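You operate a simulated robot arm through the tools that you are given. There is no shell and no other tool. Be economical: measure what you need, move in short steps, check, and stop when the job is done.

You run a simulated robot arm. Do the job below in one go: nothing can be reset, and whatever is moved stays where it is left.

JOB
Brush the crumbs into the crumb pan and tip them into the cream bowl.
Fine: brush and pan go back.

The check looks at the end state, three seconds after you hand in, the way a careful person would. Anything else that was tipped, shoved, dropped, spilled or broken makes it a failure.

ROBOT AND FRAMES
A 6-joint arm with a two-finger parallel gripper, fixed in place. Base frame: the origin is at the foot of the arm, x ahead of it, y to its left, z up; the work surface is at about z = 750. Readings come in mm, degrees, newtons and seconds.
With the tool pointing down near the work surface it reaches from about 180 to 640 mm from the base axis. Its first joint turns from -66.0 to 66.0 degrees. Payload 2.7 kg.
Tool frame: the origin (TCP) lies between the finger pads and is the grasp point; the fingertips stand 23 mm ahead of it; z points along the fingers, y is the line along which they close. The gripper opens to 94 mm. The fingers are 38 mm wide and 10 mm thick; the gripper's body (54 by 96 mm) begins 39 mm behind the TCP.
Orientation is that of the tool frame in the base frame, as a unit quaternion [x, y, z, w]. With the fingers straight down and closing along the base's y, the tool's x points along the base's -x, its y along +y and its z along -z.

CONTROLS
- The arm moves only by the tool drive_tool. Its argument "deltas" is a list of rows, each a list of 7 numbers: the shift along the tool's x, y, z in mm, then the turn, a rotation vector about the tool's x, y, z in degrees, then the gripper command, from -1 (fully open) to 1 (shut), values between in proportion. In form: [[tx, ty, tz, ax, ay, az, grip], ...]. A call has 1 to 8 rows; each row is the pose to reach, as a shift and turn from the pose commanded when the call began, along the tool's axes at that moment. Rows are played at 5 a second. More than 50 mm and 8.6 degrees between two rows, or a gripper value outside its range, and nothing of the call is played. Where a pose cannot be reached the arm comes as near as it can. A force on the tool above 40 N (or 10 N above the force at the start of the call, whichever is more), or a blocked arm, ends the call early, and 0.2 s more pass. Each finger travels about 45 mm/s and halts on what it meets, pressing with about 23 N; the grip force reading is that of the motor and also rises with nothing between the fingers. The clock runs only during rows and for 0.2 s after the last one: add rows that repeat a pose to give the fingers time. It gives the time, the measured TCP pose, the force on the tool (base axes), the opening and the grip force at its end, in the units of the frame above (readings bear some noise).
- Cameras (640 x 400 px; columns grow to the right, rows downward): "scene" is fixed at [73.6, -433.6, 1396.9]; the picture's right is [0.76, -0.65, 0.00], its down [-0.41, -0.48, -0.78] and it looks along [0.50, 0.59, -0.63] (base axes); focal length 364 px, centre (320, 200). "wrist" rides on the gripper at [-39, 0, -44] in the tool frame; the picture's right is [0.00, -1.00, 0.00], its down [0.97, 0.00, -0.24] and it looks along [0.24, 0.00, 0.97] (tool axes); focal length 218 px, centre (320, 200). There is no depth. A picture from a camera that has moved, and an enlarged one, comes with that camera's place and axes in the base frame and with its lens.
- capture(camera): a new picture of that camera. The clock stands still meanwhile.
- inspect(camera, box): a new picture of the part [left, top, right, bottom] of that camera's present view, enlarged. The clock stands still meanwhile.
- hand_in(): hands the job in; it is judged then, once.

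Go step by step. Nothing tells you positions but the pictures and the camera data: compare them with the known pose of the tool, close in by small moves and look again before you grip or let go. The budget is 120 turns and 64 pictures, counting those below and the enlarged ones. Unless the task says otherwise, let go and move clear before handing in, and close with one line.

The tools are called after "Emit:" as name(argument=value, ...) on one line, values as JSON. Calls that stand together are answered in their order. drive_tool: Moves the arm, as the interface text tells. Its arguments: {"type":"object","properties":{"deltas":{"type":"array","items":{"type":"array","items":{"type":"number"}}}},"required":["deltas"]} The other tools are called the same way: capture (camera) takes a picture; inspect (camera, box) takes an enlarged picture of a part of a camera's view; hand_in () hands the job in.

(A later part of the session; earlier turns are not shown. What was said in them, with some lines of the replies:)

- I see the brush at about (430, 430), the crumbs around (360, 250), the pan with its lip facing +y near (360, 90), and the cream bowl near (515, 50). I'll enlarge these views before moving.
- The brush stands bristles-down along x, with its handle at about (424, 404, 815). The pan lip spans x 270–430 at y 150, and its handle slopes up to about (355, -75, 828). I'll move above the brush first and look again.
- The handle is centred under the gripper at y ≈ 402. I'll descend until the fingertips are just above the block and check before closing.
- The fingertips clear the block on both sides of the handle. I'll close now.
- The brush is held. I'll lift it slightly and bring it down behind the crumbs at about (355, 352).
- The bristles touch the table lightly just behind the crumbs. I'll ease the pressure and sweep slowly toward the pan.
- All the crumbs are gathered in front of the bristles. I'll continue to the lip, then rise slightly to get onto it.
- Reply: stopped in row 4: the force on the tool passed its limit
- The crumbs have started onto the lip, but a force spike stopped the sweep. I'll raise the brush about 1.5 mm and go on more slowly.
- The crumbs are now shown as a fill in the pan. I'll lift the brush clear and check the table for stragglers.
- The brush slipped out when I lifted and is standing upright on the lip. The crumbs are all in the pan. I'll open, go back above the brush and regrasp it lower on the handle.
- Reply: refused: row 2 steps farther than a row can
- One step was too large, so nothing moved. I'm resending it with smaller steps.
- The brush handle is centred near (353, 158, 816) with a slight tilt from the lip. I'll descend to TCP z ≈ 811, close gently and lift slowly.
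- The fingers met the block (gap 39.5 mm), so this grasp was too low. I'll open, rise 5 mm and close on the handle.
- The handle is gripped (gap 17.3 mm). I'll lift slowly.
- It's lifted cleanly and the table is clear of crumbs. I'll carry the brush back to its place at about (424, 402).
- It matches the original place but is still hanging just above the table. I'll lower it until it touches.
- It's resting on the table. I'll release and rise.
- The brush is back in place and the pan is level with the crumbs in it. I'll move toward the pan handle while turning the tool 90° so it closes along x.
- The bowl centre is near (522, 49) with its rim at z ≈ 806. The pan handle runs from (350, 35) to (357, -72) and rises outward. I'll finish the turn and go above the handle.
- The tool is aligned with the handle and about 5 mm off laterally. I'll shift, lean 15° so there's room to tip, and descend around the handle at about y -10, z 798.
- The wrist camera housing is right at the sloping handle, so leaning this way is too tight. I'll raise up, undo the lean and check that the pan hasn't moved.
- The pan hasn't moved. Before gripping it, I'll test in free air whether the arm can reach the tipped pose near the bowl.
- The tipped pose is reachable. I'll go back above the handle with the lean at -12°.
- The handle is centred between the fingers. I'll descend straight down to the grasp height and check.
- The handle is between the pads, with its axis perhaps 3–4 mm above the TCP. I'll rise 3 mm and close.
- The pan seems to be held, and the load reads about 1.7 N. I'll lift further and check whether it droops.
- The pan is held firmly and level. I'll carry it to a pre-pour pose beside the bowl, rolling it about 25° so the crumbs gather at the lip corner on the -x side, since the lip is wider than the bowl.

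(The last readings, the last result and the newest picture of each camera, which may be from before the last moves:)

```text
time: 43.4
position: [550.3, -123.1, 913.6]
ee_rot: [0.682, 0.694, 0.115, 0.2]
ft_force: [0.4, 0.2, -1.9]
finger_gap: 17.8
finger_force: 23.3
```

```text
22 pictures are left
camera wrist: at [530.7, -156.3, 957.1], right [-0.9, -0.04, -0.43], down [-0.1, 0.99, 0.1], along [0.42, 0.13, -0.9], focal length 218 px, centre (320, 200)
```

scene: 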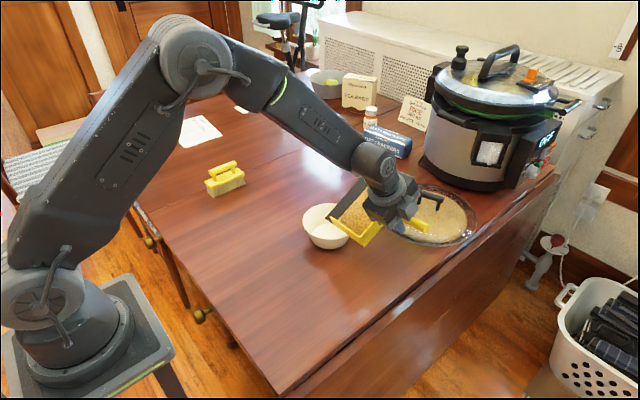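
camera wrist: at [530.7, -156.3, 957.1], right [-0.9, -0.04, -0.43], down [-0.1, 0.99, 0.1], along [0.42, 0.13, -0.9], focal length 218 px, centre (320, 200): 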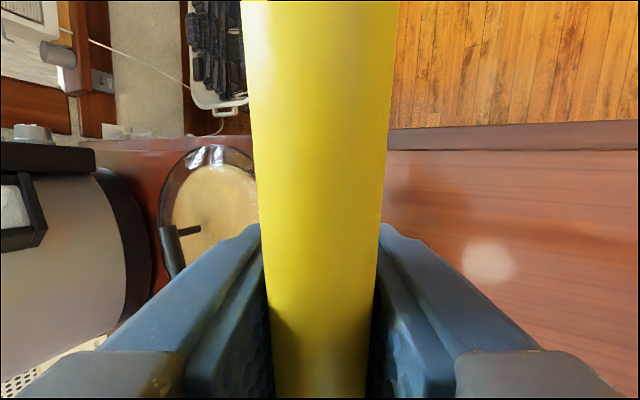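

The pan is rolled and beside the bowl. I'll take a closer look at where the low corner sits relative to the bowl.

Emit:
inspect(camera="scene", box=[290, 140, 450, 270])

```text
3.08 times, centred on (370, 205) of scene
camera zoom: at [73.6, -433.6, 1396.9], right [0.76, -0.65, 0.0], down [-0.41, -0.48, -0.78], along [0.5, 0.59, -0.63], focal length 1121 px, centre (166, 185)
```

zoom: 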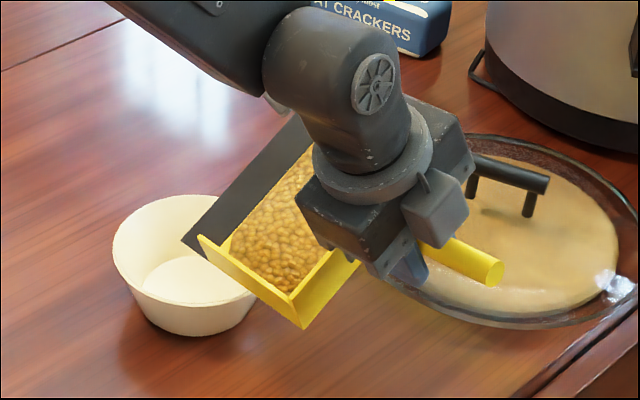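

The low lip corner hangs over the bowl. I'll tip about the lip so the pouring edge stays over the bowl, up to about 40° first.

Emit:
drive_tool(deltas=[[7.1, 10.7, -22.6, 0, -7.2, -3.45, 1], [17.2, 21.1, -44.7, 0, -14.4, -6.9, 1], [30.3, 30.4, -64.4, 0, -21.6, -10.3, 1], [46.3, 39.3, -83.5, 0, -28.8, -13.8, 1], [64.3, 46.5, -99.2, 0, -36, -17.2, 1]])

Emit:
inspect(camera="scene", box=[290, 120, 450, 270])

```text
time: 44.6
position: [550.0, -47.7, 1013.6]
ee_rot: [0.574, 0.691, -0.131, 0.419]
ft_force: [-0.5, 0.0, -2.3]
finger_gap: 17.6
finger_force: 22.8
```

```text
2.67 times, centred on (370, 195) of scene
camera zoom: at [73.6, -433.6, 1396.9], right [0.76, -0.65, 0.0], down [-0.41, -0.48, -0.78], along [0.5, 0.59, -0.63], focal length 971 px, centre (187, 213)
```

zoom: 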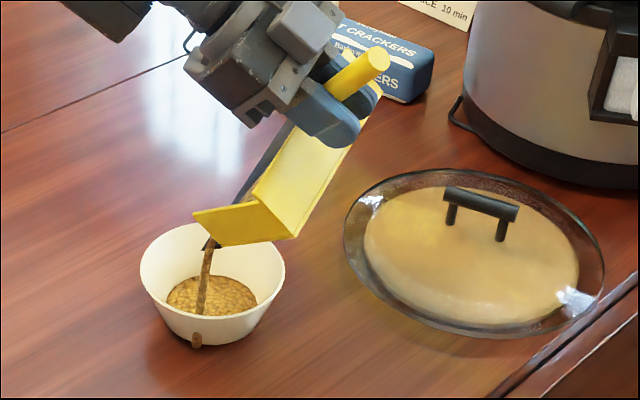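

The crumbs are streaming from the low corner into the bowl. I'll hold for a moment and then tip further to empty the pan.

Emit:
drive_tool(deltas=[[0, 0, 0, 0, 0, 0, 1], [0, 0, 0, 0, 0, 0, 1], [0, 0, 0, 0, 0, 0, 1], [0, 0, 0, 0, 0, 0, 1], [0, 0, 0, 0, 0, 0, 1]])

Emit:
inspect(camera="scene", box=[290, 160, 390, 260])

```text
time: 45.8
position: [549.7, -46.1, 1013.8]
ee_rot: [0.574, 0.692, -0.132, 0.418]
ft_force: [0.7, -0.4, -3.3]
finger_gap: 17.9
finger_force: 22.7
```

```text
4.00 times, centred on (340, 210) of scene
camera zoom: at [73.6, -433.6, 1396.9], right [0.76, -0.65, 0.0], down [-0.41, -0.48, -0.78], along [0.5, 0.59, -0.63], focal length 1457 px, centre (240, 160)
```

zoom: 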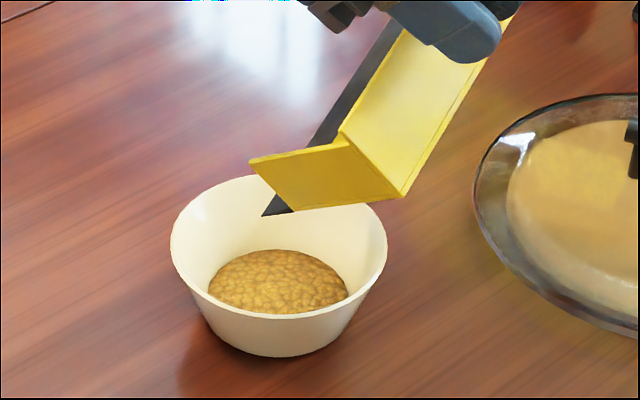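

It's all in the bowl with no spill visible. I'll tip 16° more to be sure the pan is empty and hold.

Emit:
drive_tool(deltas=[[7, 10.1, -21.4, 0, -7.2, -3.45, 1], [17.6, 19.3, -40.9, 0, -14.4, -6.9, 1], [17.6, 19.3, -40.9, 0, -14.4, -6.9, 1], [17.6, 19.3, -40.9, 0, -14.4, -6.9, 1], [17.6, 19.3, -40.9, 0, -14.4, -6.9, 1]])

Emit:
inspect(camera="scene", box=[290, 130, 420, 260])

```text
time: 47.0
position: [548.6, -1.4, 1030.5]
ee_rot: [0.51, 0.668, -0.227, 0.493]
ft_force: [-0.3, 1.1, -1.8]
finger_gap: 17.7
finger_force: 22.7
```

```text
3.08 times, centred on (355, 195) of scene
camera zoom: at [73.6, -433.6, 1396.9], right [0.76, -0.65, 0.0], down [-0.41, -0.48, -0.78], along [0.5, 0.59, -0.63], focal length 1121 px, centre (212, 215)
```

zoom: 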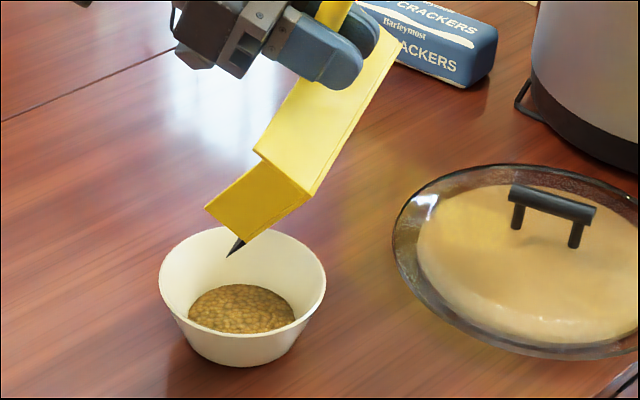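

The pan is empty and the crumbs are in the bowl. I'll reverse the tipping now.

Emit:
drive_tool(deltas=[[-6, -9.8, 20.6, 0, 7.2, 3.45, 1], [-8, -20, 42, 0, 14.4, 6.9, 1], [-5.6, -30.2, 63.4, 0, 21.6, 10.3, 1], [1.3, -40.6, 84.9, 0, 28.8, 13.8, 1], [10, -50.4, 105.1, 0, 36, 17.2, 1], [21.9, -59.4, 123.8, 0, 43.2, 20.7, 1], [33.3, -66.9, 139.2, 0, 50.4, 24.1, 1], [33.3, -66.9, 139.2, 0, 50.4, 24.1, 1]])

Emit:
capture(camera="wrist")

```text
time: 48.8
position: [547.4, -123.3, 932.7]
ee_rot: [0.681, 0.695, 0.115, 0.2]
ft_force: [-0.1, -0.6, -2.2]
finger_gap: 17.6
finger_force: 22.9
```

```text
17 pictures are left
camera wrist: at [528.7, -156.6, 975.7], right [-0.9, -0.04, -0.43], down [-0.1, 0.99, 0.1], along [0.42, 0.13, -0.9], focal length 218 px, centre (320, 200)
```

wrist: 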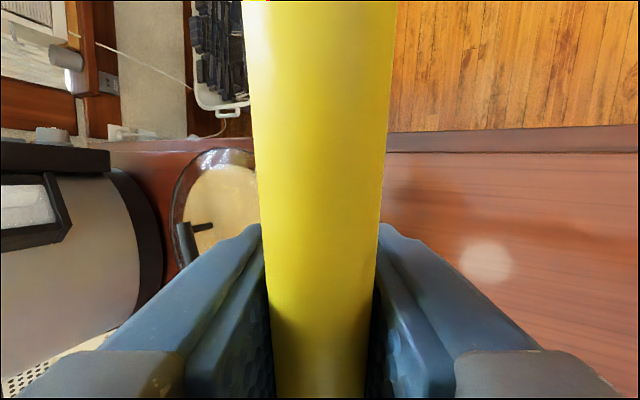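

The grip is unchanged. I'll unroll and carry the pan back above its place.

Emit:
drive_tool(deltas=[[10, -15, -9, 2, 0, -0.3, 1], [27, -40, -23, 6, 0, -0.8, 1], [46, -67, -39, 10, 0, -1.4, 1], [65, -95, -55, 14, 0, -2, 1], [83, -121, -71, 18, 0, -2.5, 1], [100, -146, -85, 22, 0, -3.1, 1], [114, -166.4, -97, 24.8, 0, -3.5, 1], [114, -166.4, -97, 24.8, 0, -3.5, 1]])

Emit:
inspect(camera="scene", box=[210, 150, 370, 310])

```text
time: 50.6
position: [352.2, -6.9, 931.8]
ee_rot: [0.687, 0.724, -0.044, 0.051]
ft_force: [0.2, 0.6, -2.1]
finger_gap: 17.5
finger_force: 22.2
```

```text
2.50 times, centred on (290, 230) of scene
camera zoom: at [73.6, -433.6, 1396.9], right [0.76, -0.65, 0.0], down [-0.41, -0.48, -0.78], along [0.5, 0.59, -0.63], focal length 911 px, centre (395, 125)
```

zoom: 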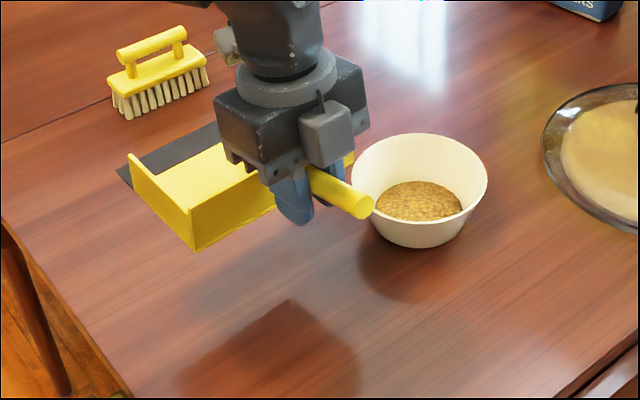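

The pan is empty. I'll lower it toward its original spot and stop a few millimetres above the table.

Emit:
drive_tool(deltas=[[4.2, 1, 30, 0, -1, 0, 1], [8.4, 2, 60, 0, -2, 0, 1], [12.5, 3, 88, 0, -3, 0, 1], [15.5, 3, 108, 0, -4, 0, 1], [17.4, 3, 119, 0, -4, 0, 1], [18, 3, 124, 0, -4, 0, 1], [18, 3, 124, 0, -4, 0, 1]])

Emit:
inspect(camera="scene", box=[210, 190, 330, 310])

```text
time: 52.2
position: [359.0, -7.7, 805.9]
ee_rot: [0.685, 0.721, -0.067, 0.077]
ft_force: [0.0, 0.0, -2.9]
finger_gap: 17.7
finger_force: 22.7
```

```text
3.33 times, centred on (270, 250) of scene
camera zoom: at [73.6, -433.6, 1396.9], right [0.76, -0.65, 0.0], down [-0.41, -0.48, -0.78], along [0.5, 0.59, -0.63], focal length 1214 px, centre (487, 33)
```

zoom: 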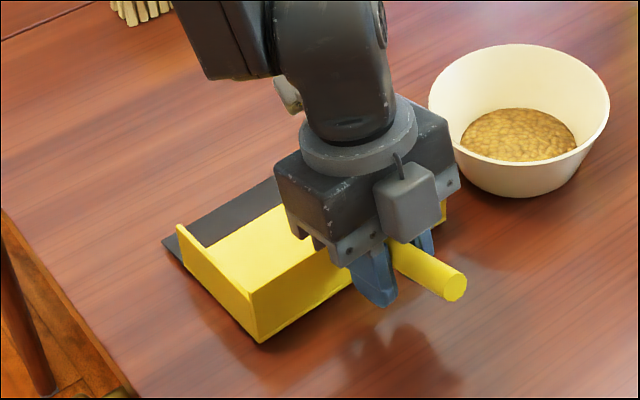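

The pan is about 6 mm above the table and about 3 mm off its original spot. I'll correct that and lower to contact.

Emit:
drive_tool(deltas=[[2.5, -2.5, 2, 0, 0, 0, 1], [2.8, -2.5, 4, 0, 0, 0, 1], [3, -2.5, 5, 0, 0, 0, 1], [3.1, -2.5, 6, 0, 0, 0, 1], [3.1, -2.5, 6, 0, 0, 0, 1]])

```text
time: 53.4
position: [357.1, -4.0, 800.4]
ee_rot: [0.685, 0.721, -0.066, 0.077]
ft_force: [0.3, -5.4, 5.3]
finger_gap: 17.5
finger_force: 22.8
```

It has touched down at the original grasp height. I'll take a quick look and then release gently.

Emit:
drive_tool(deltas=[[0.1, 0, 0.7, 0, 0, 0, 1], [0.1, 0, 0.7, 0, 0, 0, 0.55], [0.1, 0, 0.7, 0, 0, 0, 0.4], [0.1, 0, 0.7, 0, 0, 0, 0.2], [0.1, 0, 0.7, 0, 0, 0, 0], [0.1, 0, 0.7, 0, 0, 0, 0]])

Emit:
inspect(camera="scene", box=[210, 190, 330, 310])

```text
time: 54.8
position: [357.1, -3.7, 800.1]
ee_rot: [0.685, 0.721, -0.067, 0.077]
ft_force: [-0.1, 0.3, -0.5]
finger_gap: 47.1
finger_force: 0.0
```

```text
3.33 times, centred on (270, 250) of scene
camera zoom: at [73.6, -433.6, 1396.9], right [0.76, -0.65, 0.0], down [-0.41, -0.48, -0.78], along [0.5, 0.59, -0.63], focal length 1214 px, centre (487, 33)
```

zoom: 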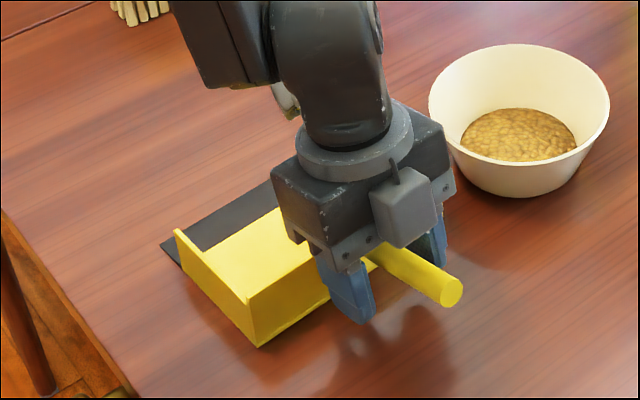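

The pan sits at its original place. I'll rise straight up, clear of the handle.

Emit:
drive_tool(deltas=[[-4, 0, -20, 0, 0, 0, 0], [-12, 0, -58, 0, 0, 0, 0], [-21, 0, -98, 0, 0, 0, 0], [-30, 0, -140, 0, 0, 0, 0], [-40, 0, -185, 0, 0, 0, 0], [-40, 0, -185, 0, 0, 0, 0]])

Emit:
capture(camera="scene")

Emit:
inspect(camera="scene", box=[190, 140, 370, 310])

```text
time: 56.2
position: [356.2, -3.5, 988.0]
ee_rot: [0.685, 0.721, -0.067, 0.077]
ft_force: [-0.9, -0.1, -0.1]
finger_gap: 47.0
finger_force: 0.1
```

```text
13 pictures are left
```

scene: 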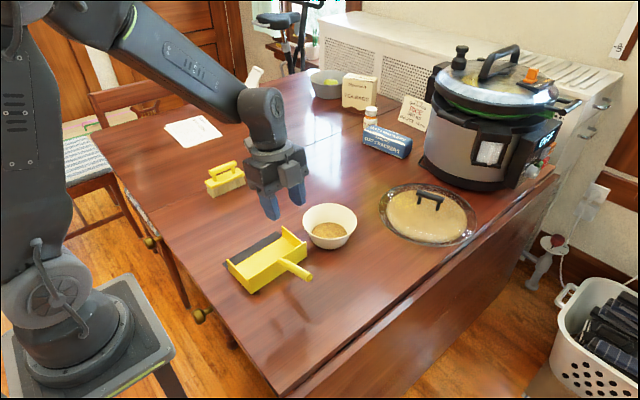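

```text
2.35 times, centred on (280, 225) of scene
camera zoom: at [73.5, -433.6, 1396.9], right [0.76, -0.65, 0.0], down [-0.41, -0.48, -0.78], along [0.5, 0.59, -0.63], focal length 857 px, centre (414, 141)
```

zoom: 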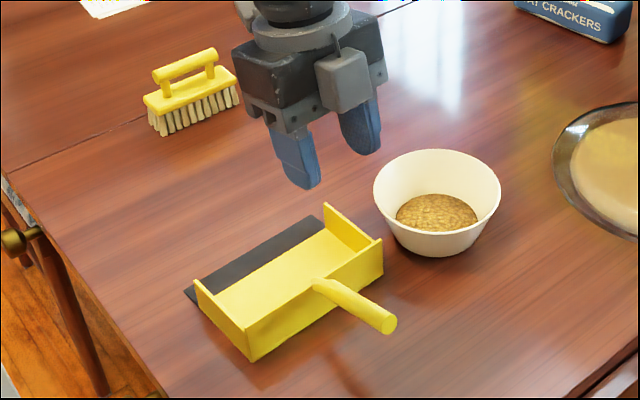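

The crumbs are in the cream bowl, the table is clean, and the brush and pan stand where they started. The gripper is clear, so I'm handing in.

Emit:
hand_in()

```text
The job is handed in.
```

The crumbs are in the cream bowl, the brush and crumb pan are back in their original places, and the last pictures show no spills.
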